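You operate a simulated robot arm through the tools that you are given. There is no shell and no other tool.

Carry out the task below with a simulated robot arm. There is one attempt and no reset: what you move stays moved.

Task
Run the still till the carboy holds the litres on the batch card, then shut it down.
Fine: blue tap wide open, switch lever on high, press the blue button; flame out at the mark, then the tap.

It is judged by the outcome, as a careful person would: the job done as asked, and still so three seconds after it is handed in. It fails if anything else is knocked over, pushed out of place, dropped, spilled or broken.

Robot
A 6-joint arm with a two-finger gripper, fixed in place. Base frame: the origin is at the foot of the arm, x ahead of it, y to its left, z up. Units: m, rad, N and s.
With the tool pointing down near the work surface it reaches from about 0.48 to 0.58 m from the base axis. Its first joint turns from -1.152 to 1.152 rad. Payload 2.45 kg.
The tool frame sits at the grasp point between the pads (the TCP): z along the fingers, y along the line on which they close. The tips reach 0.03 m beyond it. Largest opening 0.106 m; the body of the gripper starts 0.079 m behind the TCP.
Orientation is that of the tool frame in the base frame, as a unit quaternion [w, x, y, z]. With the fingers straight down and closing along the base's y, the tool's x points along the base's -x, its y along +y and its z along -z.

Tools
- The arm moves only by the tool drive_tool. Its arguments are lists of equal length, an entry for each row: "dp": the shift along the tool's x, y, z in m, a list of three; "rotation": the turn, a rotation vector about the tool's x, y, z in rad, a list of three; "jaw": the gripper command, from -1 (shut) to 1 (fully open), values between in proportion. In form: {"dp": [[tx, ty, tz], ...], "rotation": [[wx, wy, wz], ...], "jaw": [jaw, ...]}. A call has 1 to 20 rows; each row shifts and turns the commanded pose from where the row before left it, along the tool's axes as they then stand. Rows are played at 5 a second. More than 0.05 m and 0.15 rad between two rows, or a gripper value outside its range, and nothing of the call is played. Where a pose cannot be reached the arm comes as near as it can. A force on the tool above 60 N (or 10 N above the force at the start of the call, whichever is more), or a blocked arm, ends the call early, and 0.2 s more pass. Each finger travels about 0.153 m/s and halts on what it meets, pressing with about 28 N; the grip force reading is that of the motor and also rises with nothing between the fingers. The clock runs only during rows and for 0.2 s after the last one: add rows that do not move to give the fingers time. The reply holds the time, the measured pose of the TCP, the force on the tool along the base axes, the opening and the grip force, in the units named above and with some noise, with the torque about the TCP (base axes, N m) and any sound that the robot's microphone picked up.
- Cameras (640 x 400 px; columns grow to the right, rows downward): "scene" is fixed at [0.0767, 0.4435, 1.3834]; the picture's right is [-0.60, -0.80, 0.00], its down [-0.62, 0.46, -0.64] and it looks along [0.52, -0.38, -0.77] (base axes); focal length 325 px, centre (320, 200). "wrist" rides on the gripper at [0.076, -0.002, -0.106] in the tool frame; the picture's right is [0.02, 1.00, 0.00], its down [-0.78, 0.02, -0.62] and it looks along [-0.62, 0.01, 0.78] (tool axes); focal length 247 px, centre (320, 200).
- snapshot(camera): a new picture of that camera. The clock stands still meanwhile.
- pixel_to_xyz(camera, pixels): for up to 12 pixels [column, row] of the newest picture of that camera ("zoom" is the newest enlarged one), the place [x, y, z] in the base frame of the surface seen there, good to about 0.002 m, but the place of the scene camera against the robot may be out by one fixed shift of up to 0.025 m in any direction. The clock stands still meanwhile.
- close_up(camera, box): a new picture of the part [left, top, right, bottom] of that camera's present view, enlarged. The clock stands still meanwhile.
- close_job(): hands the job in; it is judged then, once.

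Open the gripper and draw the arm clear of the work before you hand the job in, unless the task says otherwise.

The tools are called after "Call:" as name(argument=value, ...) on one line, values as JSON. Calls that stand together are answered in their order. drive_tool: Moves the arm, as the interface text tells. Its arguments: {"type":"object","properties":{"dp":{"type":"array","items":{"type":"array","items":{"type":"number"}}},"rotation":{"type":"array","items":{"type":"array","items":{"type":"number"}}},"jaw":{"type":"array","items":{"type":"number"}}},"required":["dp","rotation","jaw"]} The other tools are called the same way: snapshot (camera) takes a picture; pixel_to_xyz (camera, pixels) gives the place of the surface under pixels of a picture; close_up (camera, box) takes an enlarged picture of a part of a camera's view; close_job () hands the job in.

At the start:

```text
time_s: 0.0
tool_pos: [0.3623, 0.138, 0.9617]
orientation: [0.0, 0.0, 1.0, 0.0]
wrist_force: [0.5, -0.2, 0.0]
wrist_torque: [0.0, -0.01, 0.03]
width: 0.1059
gripper_force: 0.0
```

scene: 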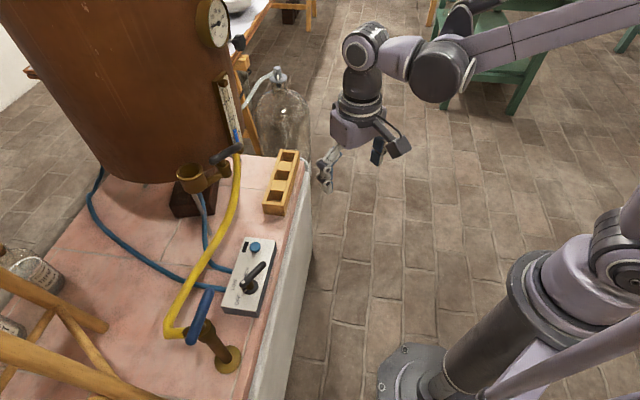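
wrist: 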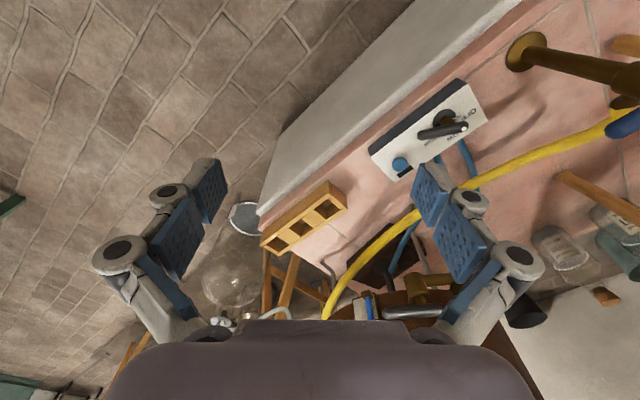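

The scene view shows the still, a control box around (250,275), a blue tap at (200,315), a carboy at (285,110). I take enlarged views to find the batch card and the details.

Call:
close_up(camera="scene", box=[160, 220, 320, 320])

Call:
close_up(camera="scene", box=[200, 50, 360, 150])

Call:
close_up(camera="scene", box=[0, 220, 160, 320])

Call:
close_up(camera="scene", box=[140, 300, 300, 400])

Call:
close_up(camera="wrist", box=[360, 60, 520, 200])

Call:
close_up(camera="scene", box=[180, 0, 340, 100])

```text
4.00 times, centred on (240, 270) of scene
```

zoom: 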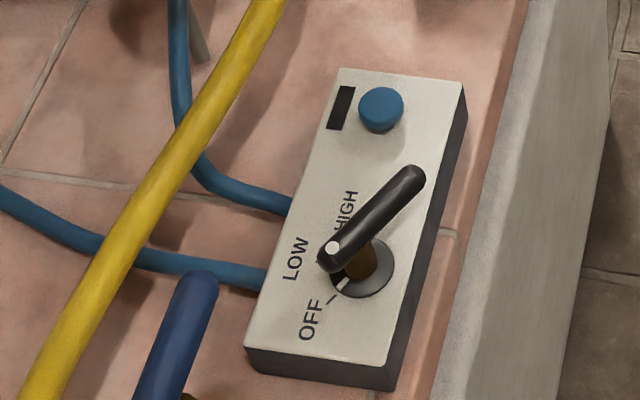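

```text
4.00 times, centred on (280, 100) of scene
```

zoom: 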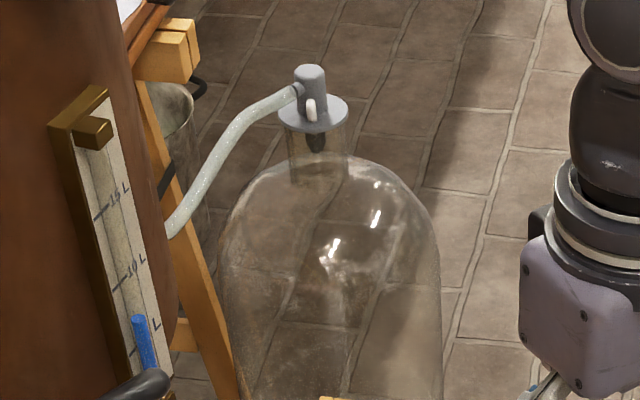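

```text
4.00 times, centred on (80, 270) of scene
```

zoom: 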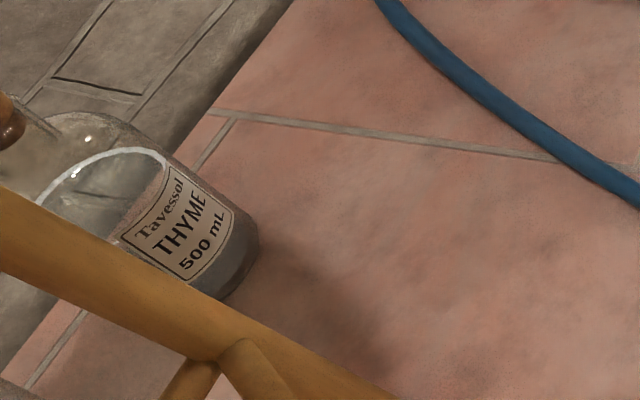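

```text
4.00 times, centred on (220, 350) of scene
```

zoom: 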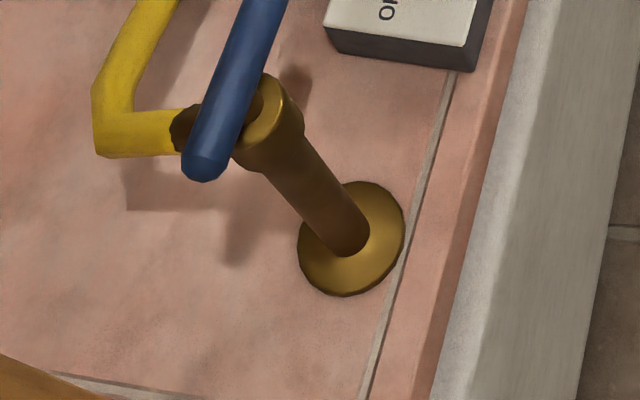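

```text
2.86 times, centred on (440, 130) of wrist
```

zoom: 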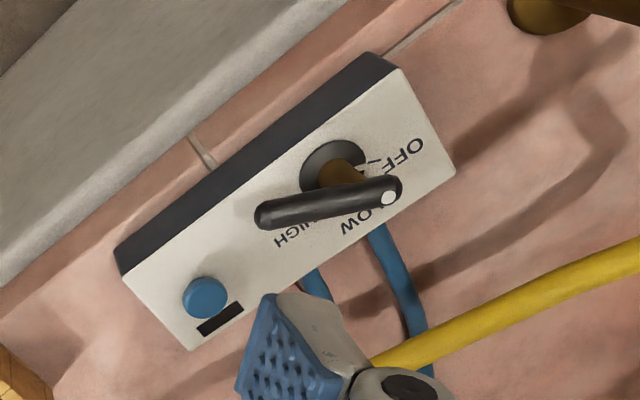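

```text
4.00 times, centred on (260, 50) of scene
```

zoom: 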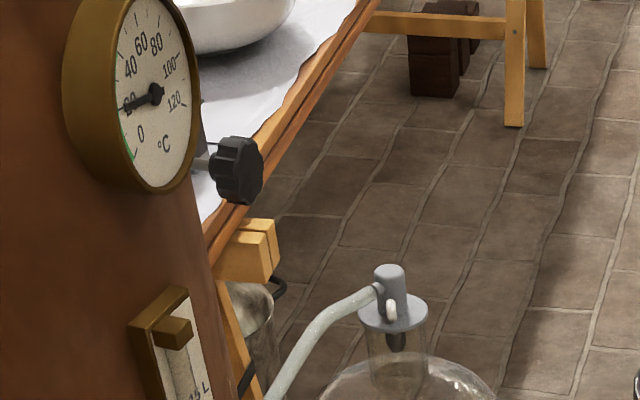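

The box reads OFF / LOW / HIGH with a lever, and a gauge carries 5/10/15 L marks; the batch card is not yet visible. I get positions of the main parts.

Call:
snapshot(camera="scene")

Call:
pixel_to_xyz(camera="scene", pixels=[[255, 247], [263, 264], [243, 284], [250, 287], [210, 290], [191, 340], [207, 327], [227, 360], [285, 155], [285, 110], [228, 152], [232, 130]])

Call:
pixel_to_xyz(camera="wrist", pixels=[[401, 163], [463, 127], [427, 133], [446, 118], [305, 215], [230, 270], [635, 115], [525, 52], [580, 260], [430, 285], [360, 305], [470, 60]])

```text
taken
```

scene: 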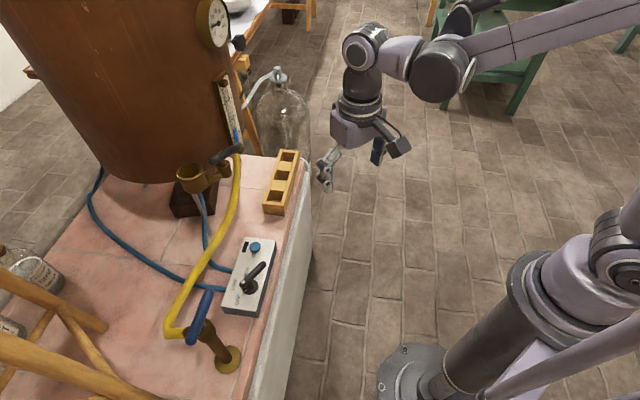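

```text
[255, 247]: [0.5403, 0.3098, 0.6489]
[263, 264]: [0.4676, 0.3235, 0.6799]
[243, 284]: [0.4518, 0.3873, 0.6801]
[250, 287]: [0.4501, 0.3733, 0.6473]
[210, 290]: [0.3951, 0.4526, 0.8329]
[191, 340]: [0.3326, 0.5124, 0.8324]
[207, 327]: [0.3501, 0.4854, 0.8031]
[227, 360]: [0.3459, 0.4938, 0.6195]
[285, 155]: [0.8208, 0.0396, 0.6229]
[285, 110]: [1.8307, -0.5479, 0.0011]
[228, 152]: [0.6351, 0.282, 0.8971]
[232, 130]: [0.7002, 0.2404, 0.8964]
```

```text
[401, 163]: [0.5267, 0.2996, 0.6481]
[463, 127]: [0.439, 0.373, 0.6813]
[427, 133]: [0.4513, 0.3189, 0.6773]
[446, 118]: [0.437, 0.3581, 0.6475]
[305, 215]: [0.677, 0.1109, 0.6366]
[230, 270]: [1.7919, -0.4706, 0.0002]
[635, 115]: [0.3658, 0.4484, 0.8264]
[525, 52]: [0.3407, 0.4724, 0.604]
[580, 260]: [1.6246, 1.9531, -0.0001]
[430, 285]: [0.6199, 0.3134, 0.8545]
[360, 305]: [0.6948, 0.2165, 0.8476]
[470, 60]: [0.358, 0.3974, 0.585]
```

I look for the batch card in the rest of the views before moving.

Call:
close_up(camera="scene", box=[0, 280, 192, 400])

Call:
close_up(camera="scene", box=[160, 120, 320, 220])

Call:
close_up(camera="wrist", box=[180, 190, 420, 340])

Call:
close_up(camera="wrist", box=[480, 140, 640, 330])

```text
3.33 times, centred on (96, 340) of scene
```

zoom: 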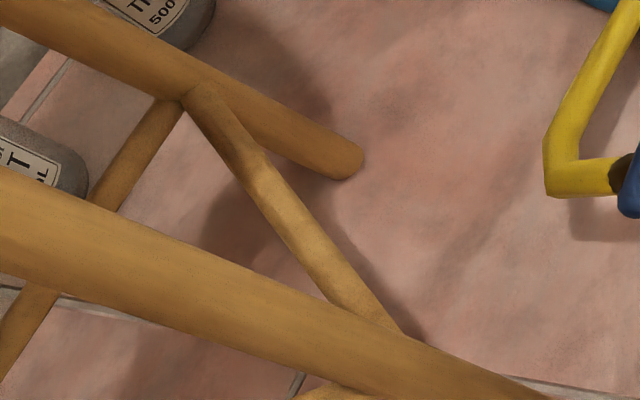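

```text
4.00 times, centred on (240, 170) of scene
```

zoom: 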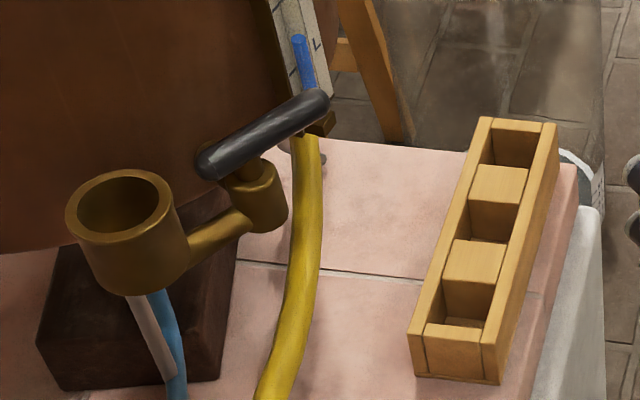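

```text
2.67 times, centred on (300, 265) of wrist
```

zoom: 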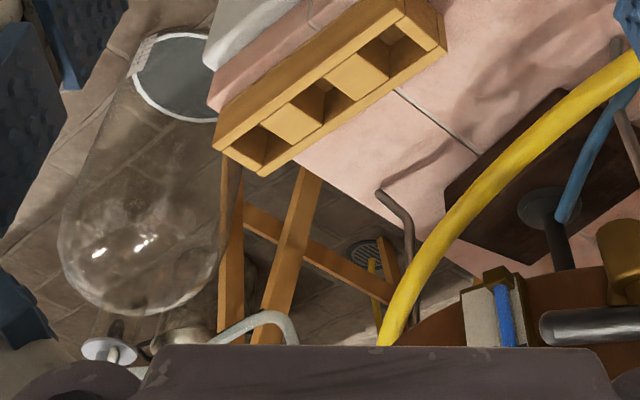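

```text
2.11 times, centred on (560, 235) of wrist
```

zoom: 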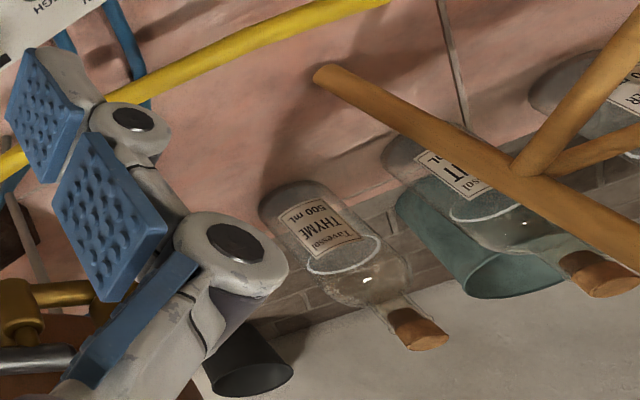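

No card in view yet. I tilt the tool forward in place (free space) so that the wrist camera looks ahead at the still, thermometer and carboy.

Call:
drive_tool(dp=[[0, 0, 0], [0, 0, 0], [0, 0, 0], [0, 0, 0], [0, 0, 0], [0, 0, 0]], rotation=[[0, -0.13, 0], [0, -0.13, 0], [0, -0.13, 0], [0, -0.13, 0], [0, -0.13, 0], [0, 0, 0]], jaw=[1, 1, 1, 1, 1, 1])

Call:
snapshot(camera="wrist")

Call:
snapshot(camera="scene")

```text
time_s: 1.4
tool_pos: [0.3622, 0.1381, 0.9624]
orientation: [0.321, -0.001, 0.947, 0.0]
wrist_force: [-0.2, 0.0, -1.4]
wrist_torque: [0.0, -0.01, 0.0]
width: 0.1059
gripper_force: 0.1
```

```text
taken
```

wrist: 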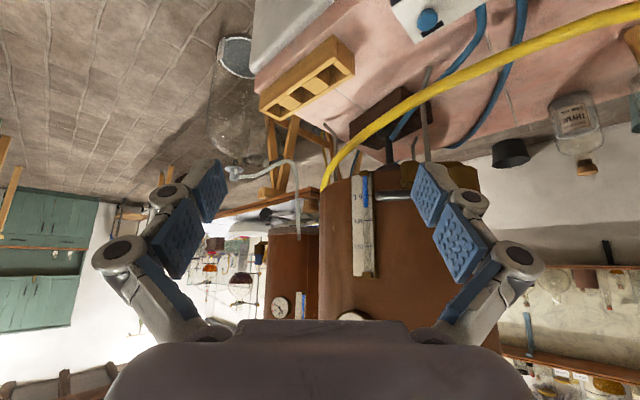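

```text
taken
```

scene: 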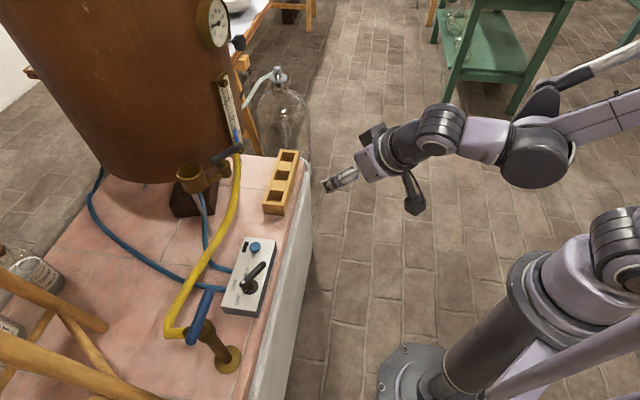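

The wrist picture (upside down) shows the gauge at (362,220), carboy at (240,110), and a rear wall with shelves. I enlarge parts of it.

Call:
close_up(camera="wrist", box=[200, 20, 360, 140])

Call:
close_up(camera="wrist", box=[180, 150, 340, 330])

Call:
close_up(camera="wrist", box=[310, 110, 470, 330])

Call:
close_up(camera="wrist", box=[480, 230, 640, 400])

Call:
close_up(camera="wrist", box=[480, 80, 640, 200])

Call:
close_up(camera="wrist", box=[0, 180, 200, 400])

```text
3.33 times, centred on (280, 80) of wrist
```

zoom: 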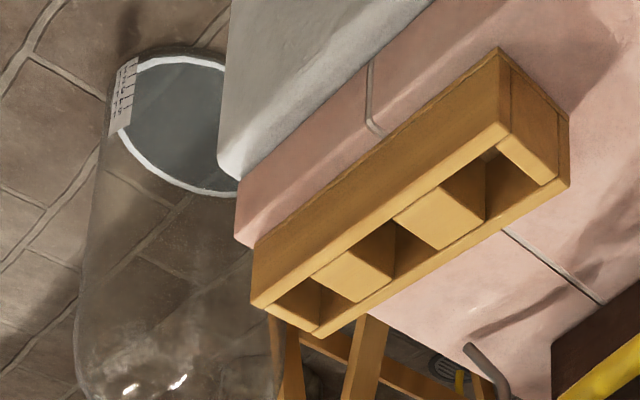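

```text
2.22 times, centred on (260, 240) of wrist
```

zoom: 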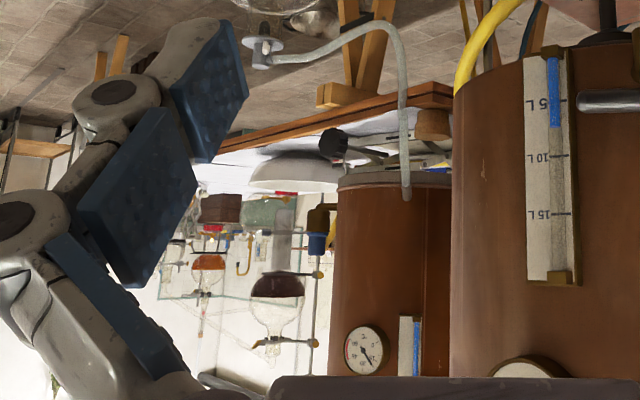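

```text
1.82 times, centred on (390, 220) of wrist
```

zoom: 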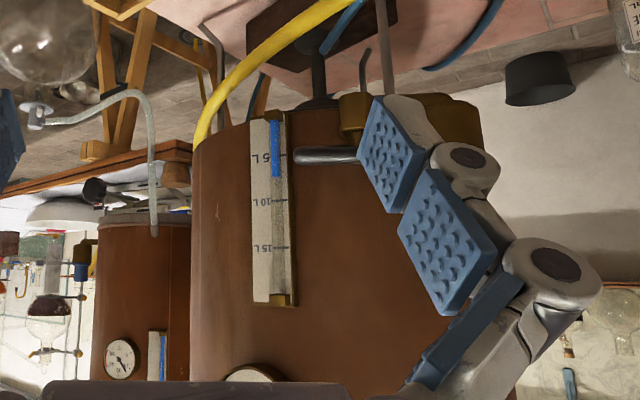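

```text
2.35 times, centred on (560, 315) of wrist
```

zoom: 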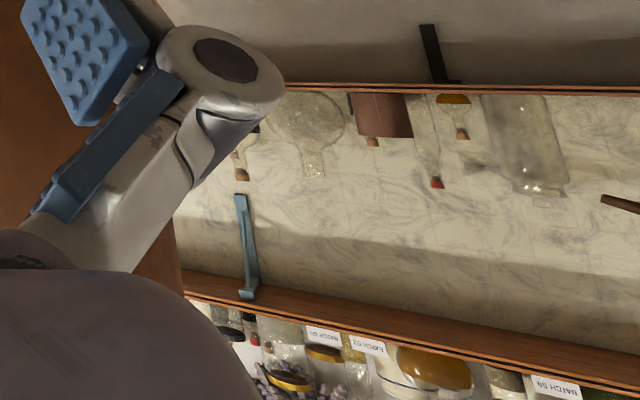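

```text
3.33 times, centred on (560, 140) of wrist
```

zoom: 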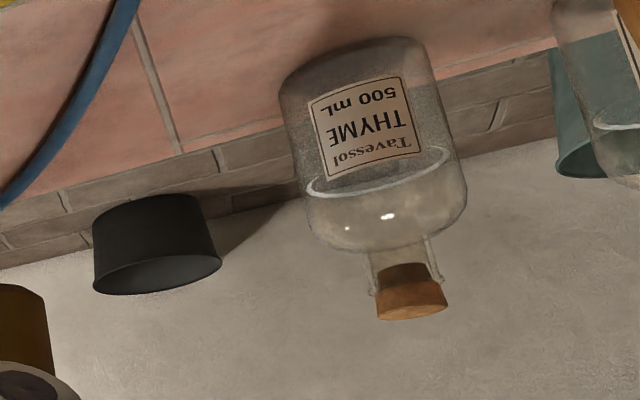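

```text
1.82 times, centred on (100, 290) of wrist
```

zoom: 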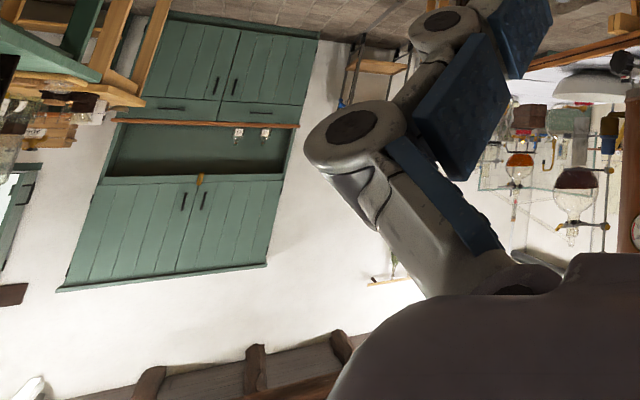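

No card yet; the carboy carries a scale strip near its foot. I yaw the tool to the left in place to look over the left part of the bench.

Call:
drive_tool(dp=[[0, 0, 0], [0, 0, 0], [0, 0, 0], [0, 0, 0], [0, 0, 0], [0, 0, 0]], rotation=[[-0.088, 0, -0.116], [-0.088, 0, -0.116], [-0.088, 0, -0.116], [-0.088, 0, -0.116], [-0.088, 0, -0.116], [0, 0, 0]], jaw=[1, 1, 1, 1, 1, 1])

Call:
snapshot(camera="wrist")

```text
time_s: 2.8
tool_pos: [0.3621, 0.139, 0.9619]
orientation: [0.299, -0.338, 0.885, 0.113]
wrist_force: [-1.0, -0.2, 0.4]
wrist_torque: [0.05, -0.04, 0.01]
width: 0.106
gripper_force: 0.1
```

```text
taken
```

wrist: 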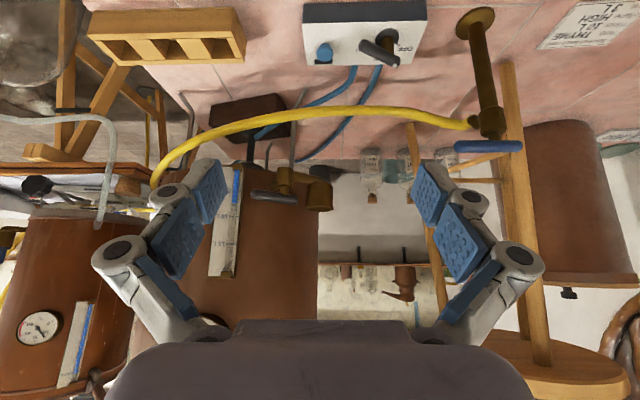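

The picture shows a card lying on the bench at (590,25). I enlarge it.

Call:
close_up(camera="wrist", box=[530, 0, 640, 60])

Call:
close_up(camera="wrist", box=[290, 0, 530, 160])

Call:
close_up(camera="wrist", box=[160, 100, 360, 220])

Call:
pixel_to_xyz(camera="wrist", pixels=[[590, 25], [500, 147], [462, 148], [488, 122], [475, 18], [325, 50], [378, 48], [275, 195], [318, 195], [235, 108], [470, 123]])

```text
5.82 times, centred on (585, 30) of wrist
```

zoom: 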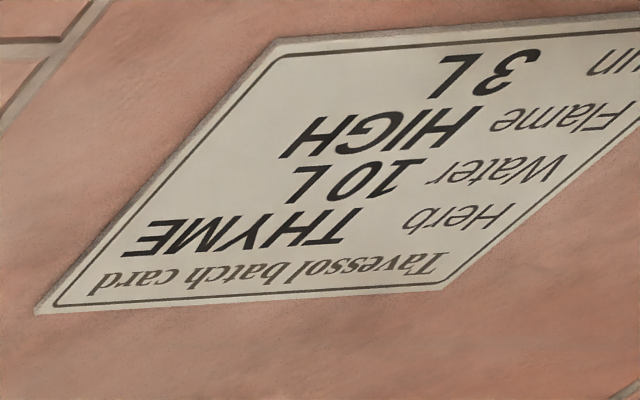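

```text
2.50 times, centred on (410, 80) of wrist
```

zoom: 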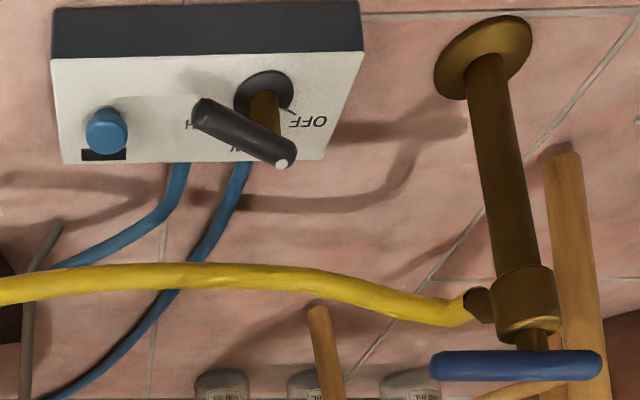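

```text
3.20 times, centred on (260, 160) of wrist
```

zoom: 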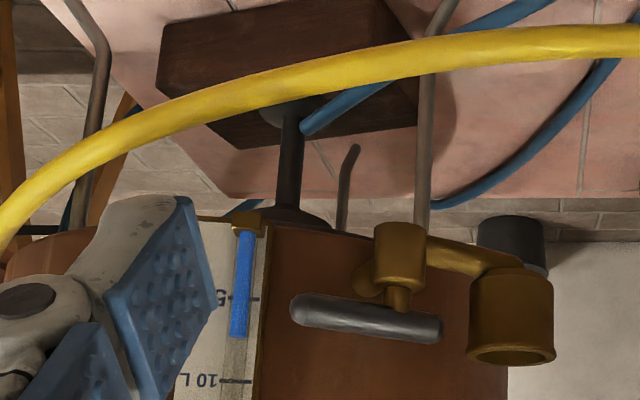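

```text
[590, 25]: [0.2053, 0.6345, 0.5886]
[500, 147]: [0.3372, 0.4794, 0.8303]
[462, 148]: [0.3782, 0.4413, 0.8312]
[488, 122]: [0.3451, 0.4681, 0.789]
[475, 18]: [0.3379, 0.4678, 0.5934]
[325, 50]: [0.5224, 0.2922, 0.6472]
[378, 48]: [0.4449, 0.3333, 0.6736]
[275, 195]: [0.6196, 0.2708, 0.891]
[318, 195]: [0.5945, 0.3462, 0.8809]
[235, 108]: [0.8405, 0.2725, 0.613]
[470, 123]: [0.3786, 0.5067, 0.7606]
```

The card reads Thyme, water 10 L, flame HIGH, run 3 L. The tap handle (0.32,0.50)–(0.38,0.44) lies across its outlet, so it looks shut. Next I turn back and move right to see the carboy's scale strip.

Call:
drive_tool(dp=[[0, 0, 0], [0, 0, 0], [0, 0, 0], [0, 0, 0], [0, 0, 0], [0, 0, 0], [0, 0, 0], [0, 0, 0], [-0.008, -0.028, 0.036], [-0.008, -0.028, 0.036], [-0.008, -0.028, 0.036], [-0.008, -0.028, 0.036], [-0.008, -0.028, 0.036], [0, 0, 0]], rotation=[[0.088, 0, 0.116], [0.088, 0, 0.116], [0.088, 0, 0.116], [0.088, 0, 0.116], [0.088, 0, 0.116], [0, 0.12, 0], [0, 0.12, 0], [0, 0.11, 0], [0, 0, 0], [0, 0, 0], [0, 0, 0], [0, 0, 0], [0, 0, 0], [0, 0, 0]], jaw=[1, 1, 1, 1, 1, 1, 1, 1, 1, 1, 1, 1, 1, 1])

Call:
snapshot(camera="wrist")

Call:
snapshot(camera="scene")

```text
time_s: 5.8
tool_pos: [0.4537, -0.0027, 0.8019]
orientation: [0.149, -0.001, 0.989, 0.0]
wrist_force: [0.4, 0.8, 0.4]
wrist_torque: [-0.02, 0.03, -0.02]
width: 0.1058
gripper_force: 0.1
```

```text
taken
```

wrist: 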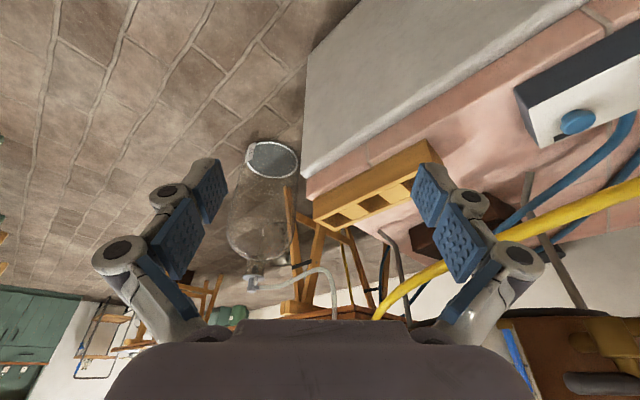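

```text
taken
```

scene: 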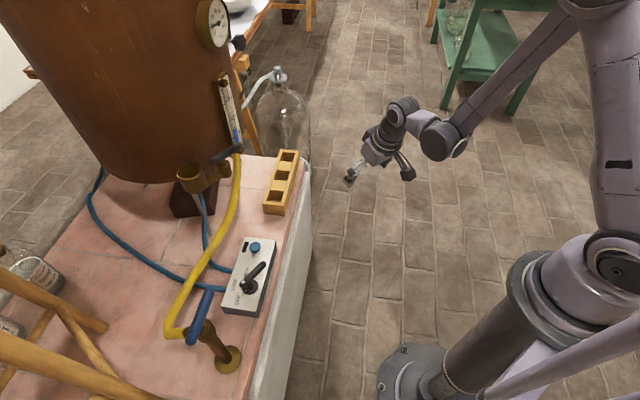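

The carboy is at (265,190) in the wrist picture, its foot ring at (272,160). I enlarge it in both cameras.

Call:
close_up(camera="wrist", box=[220, 130, 310, 186])

Call:
close_up(camera="wrist", box=[200, 130, 360, 330])

Call:
close_up(camera="scene", box=[280, 130, 330, 200])

Call:
close_up(camera="scene", box=[250, 60, 320, 200])

Call:
pixel_to_xyz(camera="wrist", pixels=[[250, 150], [250, 165], [272, 160], [252, 282], [265, 281]])

```text
7.11 times, centred on (265, 158) of wrist
```

zoom: 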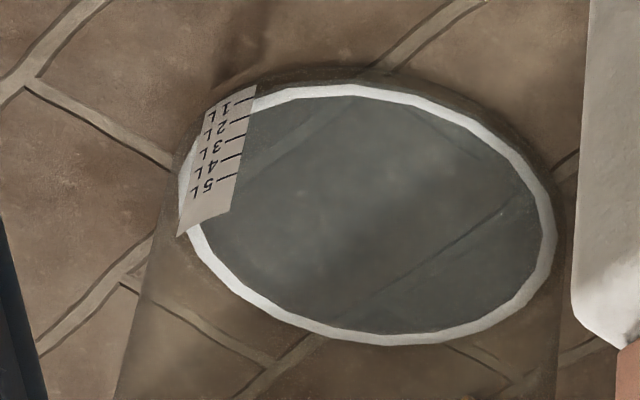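

```text
2.00 times, centred on (280, 230) of wrist
```

zoom: 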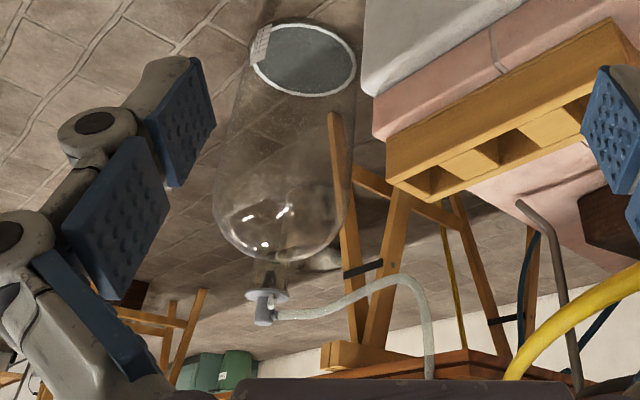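

```text
5.71 times, centred on (305, 165) of scene
```

zoom: 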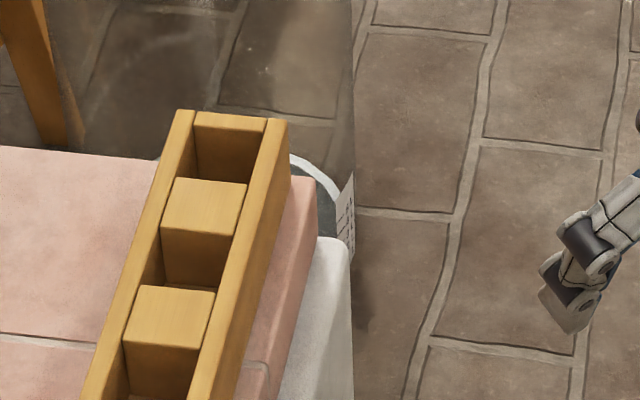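

```text
2.86 times, centred on (285, 130) of scene
```

zoom: 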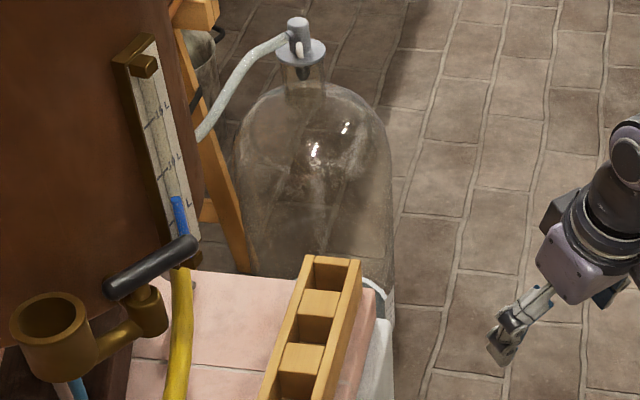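

```text
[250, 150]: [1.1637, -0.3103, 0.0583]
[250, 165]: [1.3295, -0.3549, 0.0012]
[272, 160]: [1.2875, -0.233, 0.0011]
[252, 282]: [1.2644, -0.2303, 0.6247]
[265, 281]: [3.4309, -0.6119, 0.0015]
```

The carboy's scale reads 1–5 L and it is empty. Now I move over the switch box for a close look at lever and labels.

Call:
drive_tool(dp=[[0, 0, 0], [0, 0, 0], [0.0214, 0.0314, -0.0143], [0.0214, 0.0314, -0.0143], [0.0214, 0.0314, -0.0143], [0.0214, 0.0314, -0.0143], [0.0214, 0.0314, -0.0143], [0.0214, 0.0314, -0.0143], [0.0214, 0.0314, -0.0143], [0, 0, 0], [0, 0, 0], [0, 0, 0], [0, 0, 0], [0, 0, 0], [0, 0, 0]], rotation=[[0, 0.15, 0], [0, 0.15, 0], [0, 0, 0], [0, 0, 0], [0, 0, 0], [0, 0, 0], [0, 0, 0], [0, 0, 0], [0, 0, 0], [0, 0, -0.126], [0, 0, -0.126], [0, 0, -0.126], [0, 0, -0.126], [0, 0, -0.126], [0, 0, 0]], jaw=[1, 1, 1, 1, 1, 1, 1, 1, 1, 1, 1, 1, 1, 1, 1])

Call:
snapshot(camera="wrist")

Call:
close_up(camera="wrist", box=[260, 120, 420, 240])

```text
time_s: 9.0
tool_pos: [0.3037, 0.2179, 0.901]
orientation: [0.0, -0.312, 0.95, -0.001]
wrist_force: [-0.2, 0.5, 0.1]
wrist_torque: [0.0, 0.02, 0.02]
width: 0.1061
gripper_force: 0.0
```

```text
taken
```

wrist: 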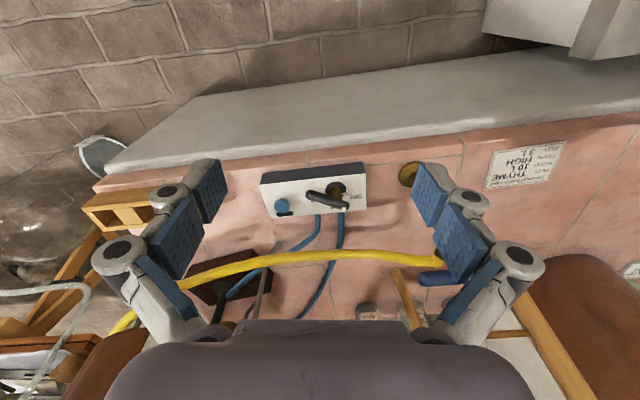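

```text
3.33 times, centred on (340, 180) of wrist
```

zoom: 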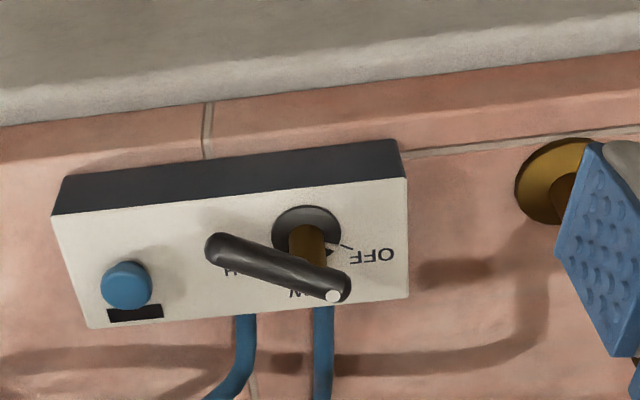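

I measure the box, its labels, lever ends and button from this enlarged view.

Call:
pixel_to_xyz(camera="zoom", pixels=[[375, 255], [345, 244], [333, 296], [345, 275], [216, 247], [305, 212], [297, 294], [230, 273], [127, 280], [60, 214], [405, 182], [406, 296]])

Call:
close_up(camera="wrist", box=[310, 170, 370, 215])

Call:
close_up(camera="scene", box=[220, 235, 284, 315])

```text
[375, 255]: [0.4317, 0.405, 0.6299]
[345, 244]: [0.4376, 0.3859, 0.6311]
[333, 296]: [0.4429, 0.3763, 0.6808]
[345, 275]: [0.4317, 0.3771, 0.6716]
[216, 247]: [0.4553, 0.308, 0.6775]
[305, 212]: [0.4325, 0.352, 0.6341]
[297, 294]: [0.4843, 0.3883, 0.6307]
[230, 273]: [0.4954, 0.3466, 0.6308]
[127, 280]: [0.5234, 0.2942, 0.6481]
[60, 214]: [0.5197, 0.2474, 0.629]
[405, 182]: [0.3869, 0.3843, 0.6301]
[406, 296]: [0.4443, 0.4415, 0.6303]
```

```text
8.89 times, centred on (340, 192) of wrist
```

zoom: 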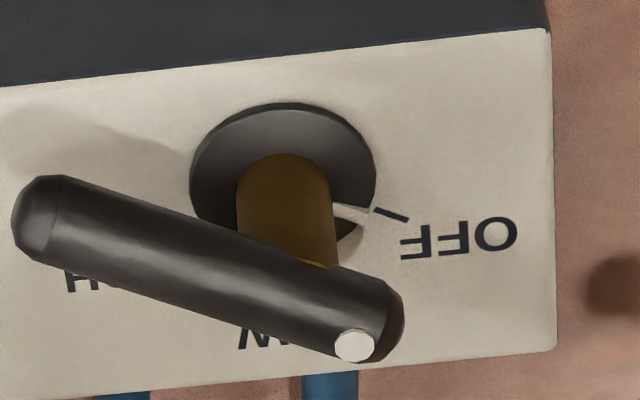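

```text
5.00 times, centred on (252, 275) of scene
```

zoom: 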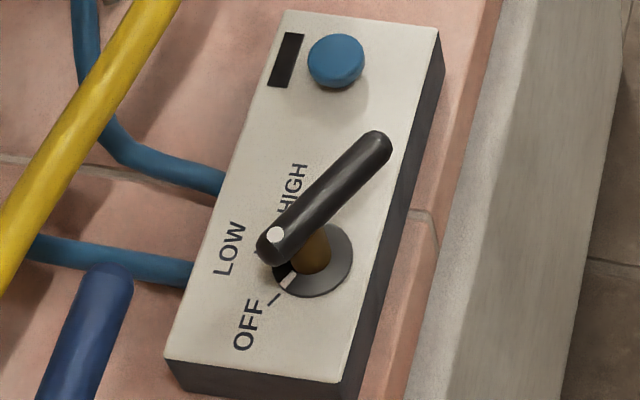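

The pointer dot end and the skirt mark stand at OFF (about 105° azimuth); HIGH is clockwise about 120°. Now I move to look at the tap handle from above.

Call:
drive_tool(dp=[[-0.022, 0.03, -0.005], [-0.022, 0.03, -0.005], [-0.022, 0.03, -0.005], [-0.022, 0.03, -0.005], [-0.022, 0.03, -0.005], [0, 0, 0], [0, 0, 0], [0, 0, 0]], rotation=[[0, 0, 0], [0, 0, 0], [0, 0, 0], [0, 0, 0], [0, 0, 0], [0, 0, -0.145], [0, 0, -0.145], [0, 0, 0]], jaw=[1, 1, 1, 1, 1, 1, 1, 1])

Call:
snapshot(camera="wrist")

Call:
close_up(camera="wrist", box=[250, 130, 410, 270])

```text
time_s: 10.8
tool_pos: [0.3038, 0.4035, 0.927]
orientation: [0.0, -0.445, 0.896, 0.0]
wrist_force: [-0.5, 1.0, -0.9]
wrist_torque: [0.03, 0.0, 0.01]
width: 0.106
gripper_force: 0.1
```

```text
taken
```

wrist: 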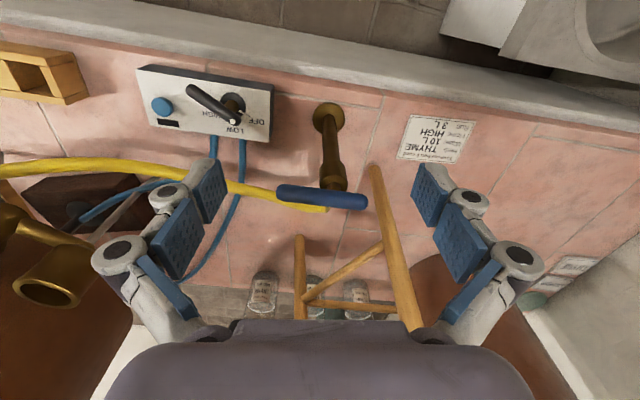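

```text
2.86 times, centred on (330, 200) of wrist
```

zoom: 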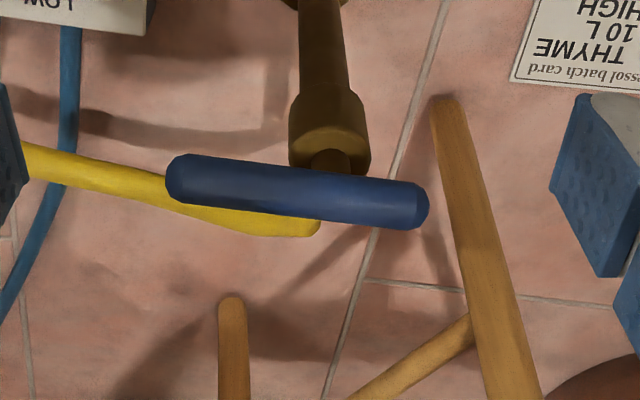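

I measure the handle ends, stem, and the neighbouring stool-leg tips and lever disc.

Call:
pixel_to_xyz(camera="zoom", pixels=[[178, 178], [422, 205], [297, 172], [297, 205], [340, 157], [300, 140], [362, 155], [445, 105], [232, 305], [320, 225]])

Call:
close_up(camera="wrist", box=[130, 60, 290, 150])

Call:
pixel_to_xyz(camera="wrist", pixels=[[240, 117], [188, 88], [233, 113], [215, 102], [233, 98], [226, 98], [246, 100], [235, 131], [217, 112], [161, 106], [161, 100], [161, 114]])

```text
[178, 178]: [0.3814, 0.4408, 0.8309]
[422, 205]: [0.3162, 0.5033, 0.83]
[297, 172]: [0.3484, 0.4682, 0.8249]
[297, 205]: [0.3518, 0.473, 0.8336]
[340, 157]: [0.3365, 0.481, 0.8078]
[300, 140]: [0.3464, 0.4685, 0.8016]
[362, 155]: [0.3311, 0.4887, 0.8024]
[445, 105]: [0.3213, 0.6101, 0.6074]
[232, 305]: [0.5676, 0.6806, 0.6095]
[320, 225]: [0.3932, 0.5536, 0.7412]
```

```text
4.00 times, centred on (210, 105) of wrist
```

zoom: 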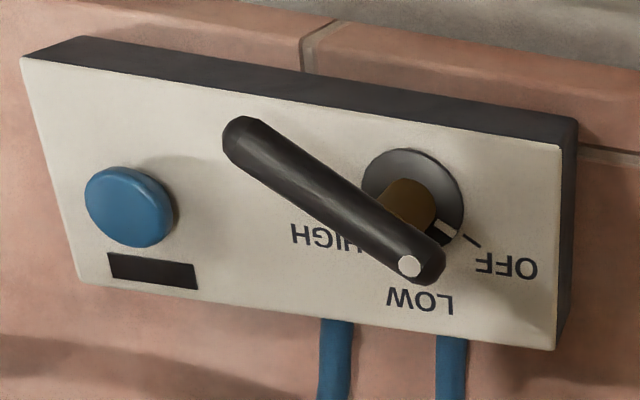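

```text
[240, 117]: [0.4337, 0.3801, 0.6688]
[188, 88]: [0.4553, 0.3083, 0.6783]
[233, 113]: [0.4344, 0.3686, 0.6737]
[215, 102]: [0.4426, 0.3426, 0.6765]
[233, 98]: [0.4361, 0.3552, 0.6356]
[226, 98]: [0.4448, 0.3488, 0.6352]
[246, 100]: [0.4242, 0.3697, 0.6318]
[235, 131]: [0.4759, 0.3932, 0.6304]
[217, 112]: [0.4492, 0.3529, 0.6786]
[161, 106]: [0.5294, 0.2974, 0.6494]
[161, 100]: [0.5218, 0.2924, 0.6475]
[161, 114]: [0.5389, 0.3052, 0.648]
```

I measure the flange of the tap standpipe in both pictures to find the pivot axis precisely.

Call:
pixel_to_xyz(camera="wrist", pixels=[[315, 117], [342, 117], [328, 104], [318, 127], [337, 106], [319, 107], [400, 290], [390, 240], [420, 320], [310, 300]])

Call:
snapshot(camera="scene")

Call:
pixel_to_xyz(camera="scene", pixels=[[216, 362], [240, 357], [231, 348], [225, 372], [217, 353], [236, 368], [197, 315], [207, 320], [213, 325]])

Call:
close_up(camera="scene", box=[160, 270, 260, 390])

```text
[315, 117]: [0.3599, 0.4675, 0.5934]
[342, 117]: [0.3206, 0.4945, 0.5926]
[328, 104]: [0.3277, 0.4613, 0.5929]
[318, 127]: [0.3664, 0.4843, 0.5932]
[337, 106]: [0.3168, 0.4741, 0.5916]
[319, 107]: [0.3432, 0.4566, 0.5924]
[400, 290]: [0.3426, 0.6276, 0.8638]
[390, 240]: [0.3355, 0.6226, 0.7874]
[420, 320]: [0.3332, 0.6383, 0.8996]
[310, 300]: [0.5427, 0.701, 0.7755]
```

```text
taken
```

scene: 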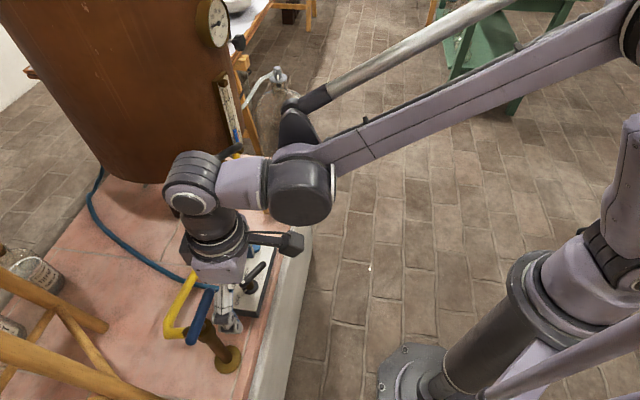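

```text
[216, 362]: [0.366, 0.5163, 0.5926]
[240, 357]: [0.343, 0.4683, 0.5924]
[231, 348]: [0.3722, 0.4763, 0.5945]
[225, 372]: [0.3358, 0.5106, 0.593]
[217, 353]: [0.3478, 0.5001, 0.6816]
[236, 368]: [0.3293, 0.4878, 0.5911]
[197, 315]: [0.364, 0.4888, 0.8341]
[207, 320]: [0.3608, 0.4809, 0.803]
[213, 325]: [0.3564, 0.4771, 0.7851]
```

```text
3.33 times, centred on (210, 330) of scene
```

zoom: 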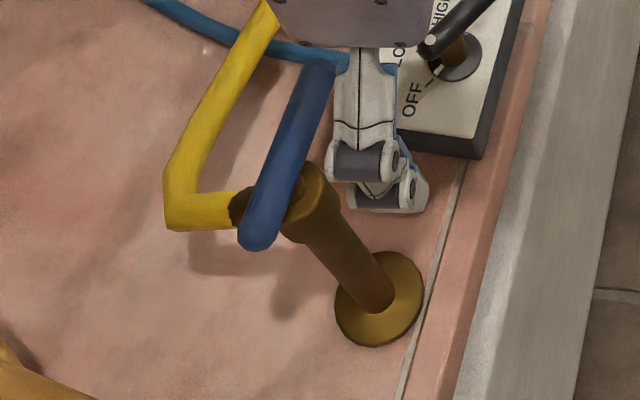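

The tap's axis comes out at about (0.341, 0.481), with the bar top at z 0.834 and the outlet at right angles to the bar (shut). I turn the tool so that the jaws straddle the bar and shift above the axis at the same height.

Call:
drive_tool(dp=[[0, 0, 0], [0, 0, 0], [0, 0, 0], [0, 0, 0], [0, 0, 0], [0, 0, 0], [0, 0, 0], [0, 0, 0], [0, 0, 0], [0, 0, 0], [0, 0, 0], [0, 0, 0], [0.0133, 0.0404, 0], [0.0133, 0.0404, 0], [0, 0, 0], [0, 0, 0]], rotation=[[0, 0, 0.141], [0, 0, 0.141], [0, 0, 0.141], [0, 0, 0.141], [0, 0, 0.141], [0, 0, 0.141], [0, 0, 0.141], [0, 0, 0.141], [0, 0, 0.141], [0, 0, 0.141], [0, 0, 0.141], [0, 0, 0.139], [0, 0, 0], [0, 0, 0], [0, 0, 0], [0, 0, 0]], jaw=[1, 1, 1, 1, 1, 1, 1, 1, 1, 1, 1, 1, 1, 1, 1, 1])

Call:
snapshot(camera="wrist")

Call:
snapshot(camera="scene")

```text
time_s: 14.2
tool_pos: [0.3444, 0.4805, 0.9255]
orientation: [-0.001, 0.375, 0.927, 0.0]
wrist_force: [0.0, -0.1, 0.5]
wrist_torque: [-0.01, -0.01, -0.02]
width: 0.1061
gripper_force: 0.0
```

```text
taken
```

wrist: 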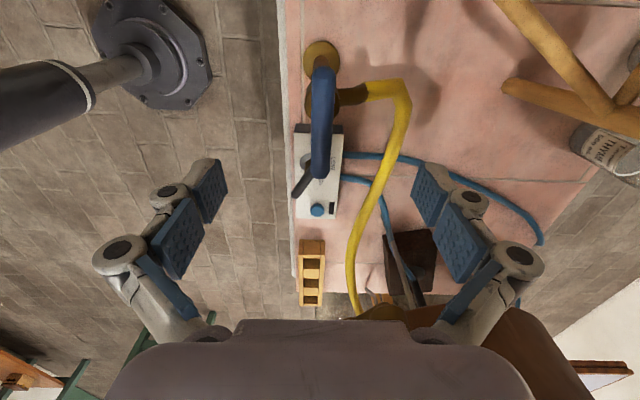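

```text
taken
```

scene: 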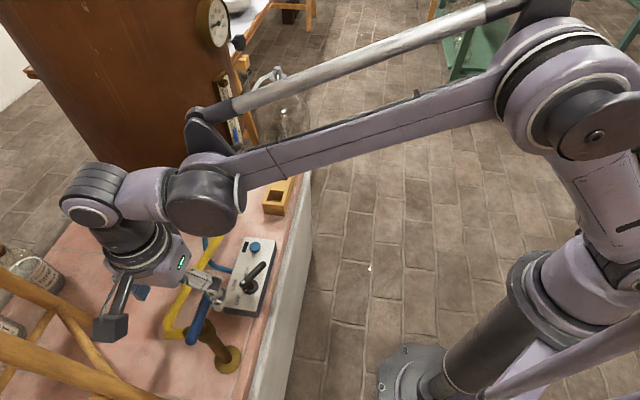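

The bar lies centred between the jaws (column 322). I lower straight down to put the tips either side of the bar above the collar, then close gently.

Call:
drive_tool(dp=[[0.002, 0, 0.03], [0, 0, 0.03], [0, 0, 0.0275], [0, 0, 0]], rotation=[[0, 0, 0], [0, 0, 0], [0, 0, 0], [0, 0, 0]], jaw=[1, 1, 1, 1])

Call:
snapshot(camera="wrist")

Call:
snapshot(camera="scene")

```text
time_s: 15.2
tool_pos: [0.3417, 0.4814, 0.8394]
orientation: [0.0, 0.375, 0.927, 0.0]
wrist_force: [-0.8, 0.2, 0.1]
wrist_torque: [0.0, 0.01, 0.0]
width: 0.1057
gripper_force: 0.1
```

```text
taken
```

wrist: 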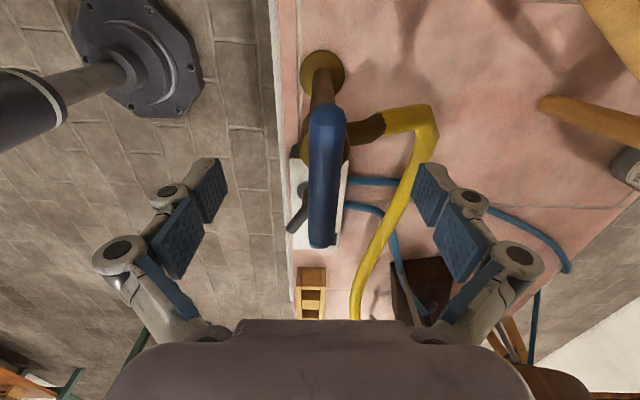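

```text
taken
```

scene: 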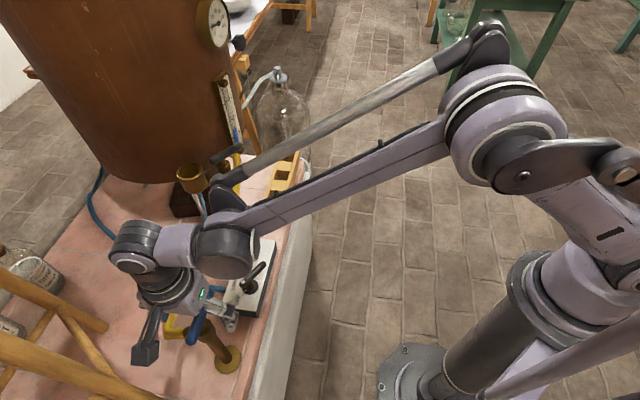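

The bar (col 325, rows 105–248) is centred between the pads. I close on it.

Call:
drive_tool(dp=[[0, 0, 0], [0, 0, 0], [0, 0, 0], [0, 0, 0]], rotation=[[0, 0, 0], [0, 0, 0], [0, 0, 0], [0, 0, 0]], jaw=[-1, -1, -1, -1])

Call:
snapshot(camera="wrist")

```text
time_s: 16.2
tool_pos: [0.3437, 0.484, 0.8395]
orientation: [0.001, 0.375, 0.927, 0.004]
wrist_force: [16.3, 19.5, 12.3]
wrist_torque: [0.09, -0.47, -0.63]
width: 0.0181
gripper_force: 43.9
```

```text
taken
```

wrist: 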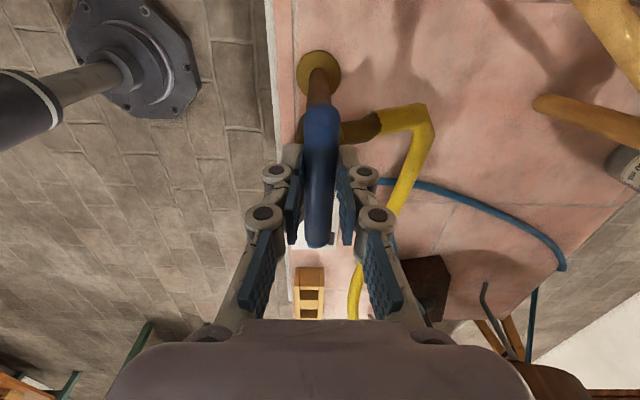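

The jaws hold the bar (width 0.018), with about 25 N sideways since the bar sits ~3 mm further along tool y. I ease the command that way.

Call:
drive_tool(dp=[[0, 0.0035, 0], [0, 0, 0], [0, 0, 0]], rotation=[[0, 0, 0], [0, 0, 0], [0, 0, 0]], jaw=[-1, -1, -1])

```text
time_s: 17.0
tool_pos: [0.3449, 0.4837, 0.8413]
orientation: [0.0, 0.376, 0.927, 0.0]
wrist_force: [10.4, 1.4, 17.4]
wrist_torque: [0.7, 0.4, -0.59]
width: 0.0178
gripper_force: 43.0
```

I ease up 3 mm, then begin to turn counter-clockwise (seen from above) in small steps.

Call:
drive_tool(dp=[[0, 0, -0.003], [0, 0, 0], [0, 0, 0], [0, 0, 0], [0, 0, 0], [0, 0, 0]], rotation=[[0, 0, 0], [0, 0, 0], [0, 0, -0.07], [0, 0, -0.07], [0, 0, -0.07], [0, 0, 0]], jaw=[-1, -1, -1, -1, -1, -1])

Call:
snapshot(camera="wrist")

Call:
close_up(camera="scene", box=[130, 250, 290, 390])

```text
time_s: 18.4
tool_pos: [0.3435, 0.4836, 0.8425]
orientation: [0.0, 0.276, 0.961, 0.001]
wrist_force: [9.4, -2.1, -14.1]
wrist_torque: [-0.04, -0.17, -1.47]
width: 0.0228
gripper_force: 45.1
```

```text
taken
```

wrist: 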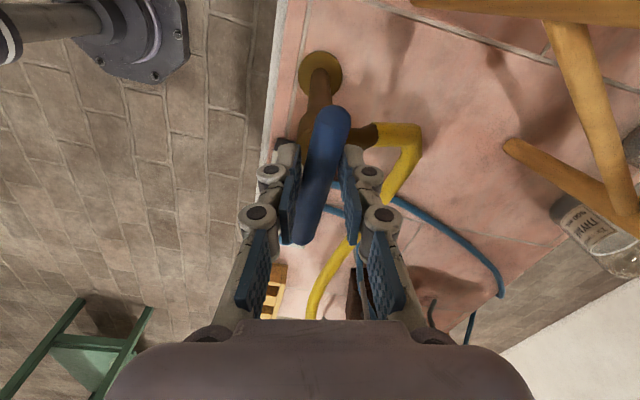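

```text
2.86 times, centred on (210, 320) of scene
```

zoom: 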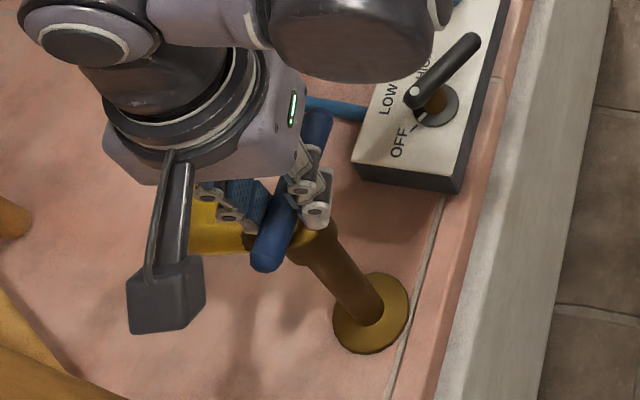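

The tool turned but the bar stayed put (width grew to 0.023, torque −1.5 N m): that way is stopped or stiff. I turn back and try a little clockwise.

Call:
drive_tool(dp=[[0, 0, 0], [0, 0, 0], [0, 0, 0], [0, 0, 0], [0, 0, 0], [0, 0, 0], [0, 0, 0]], rotation=[[0, 0, 0.07], [0, 0, 0.07], [0, 0, 0.07], [0, 0, 0.07], [0, 0, 0.07], [0, 0, 0.07], [0, 0, 0]], jaw=[-1, -1, -1, -1, -1, -1, -1])

Call:
snapshot(camera="wrist")

Call:
close_up(camera="scene", box=[130, 250, 290, 390])

```text
time_s: 20.0
tool_pos: [0.3412, 0.4858, 0.8428]
orientation: [0.0, 0.47, 0.883, 0.001]
wrist_force: [3.0, 15.0, 4.7]
wrist_torque: [0.33, 0.01, 0.0]
width: 0.0181
gripper_force: 43.3
```

```text
taken
```

wrist: 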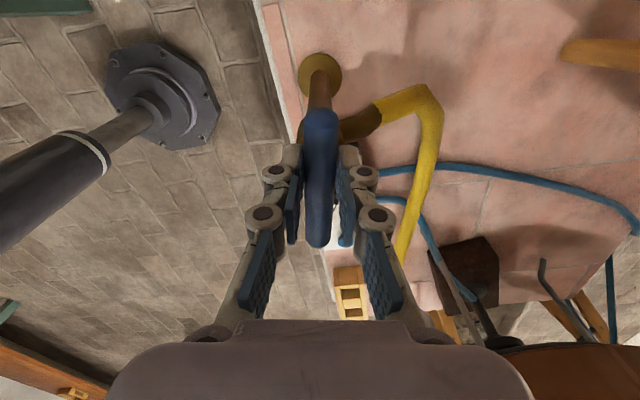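

```text
2.86 times, centred on (210, 320) of scene
```

zoom: 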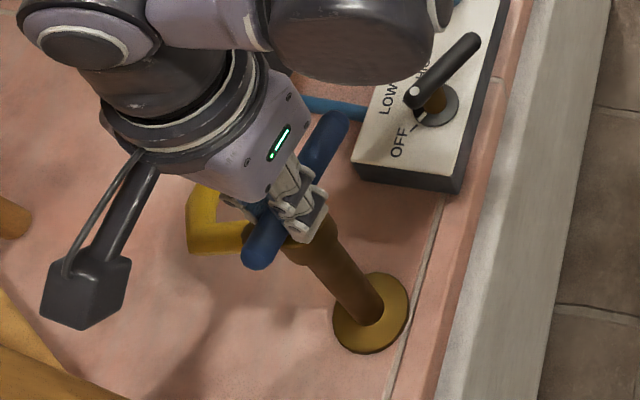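

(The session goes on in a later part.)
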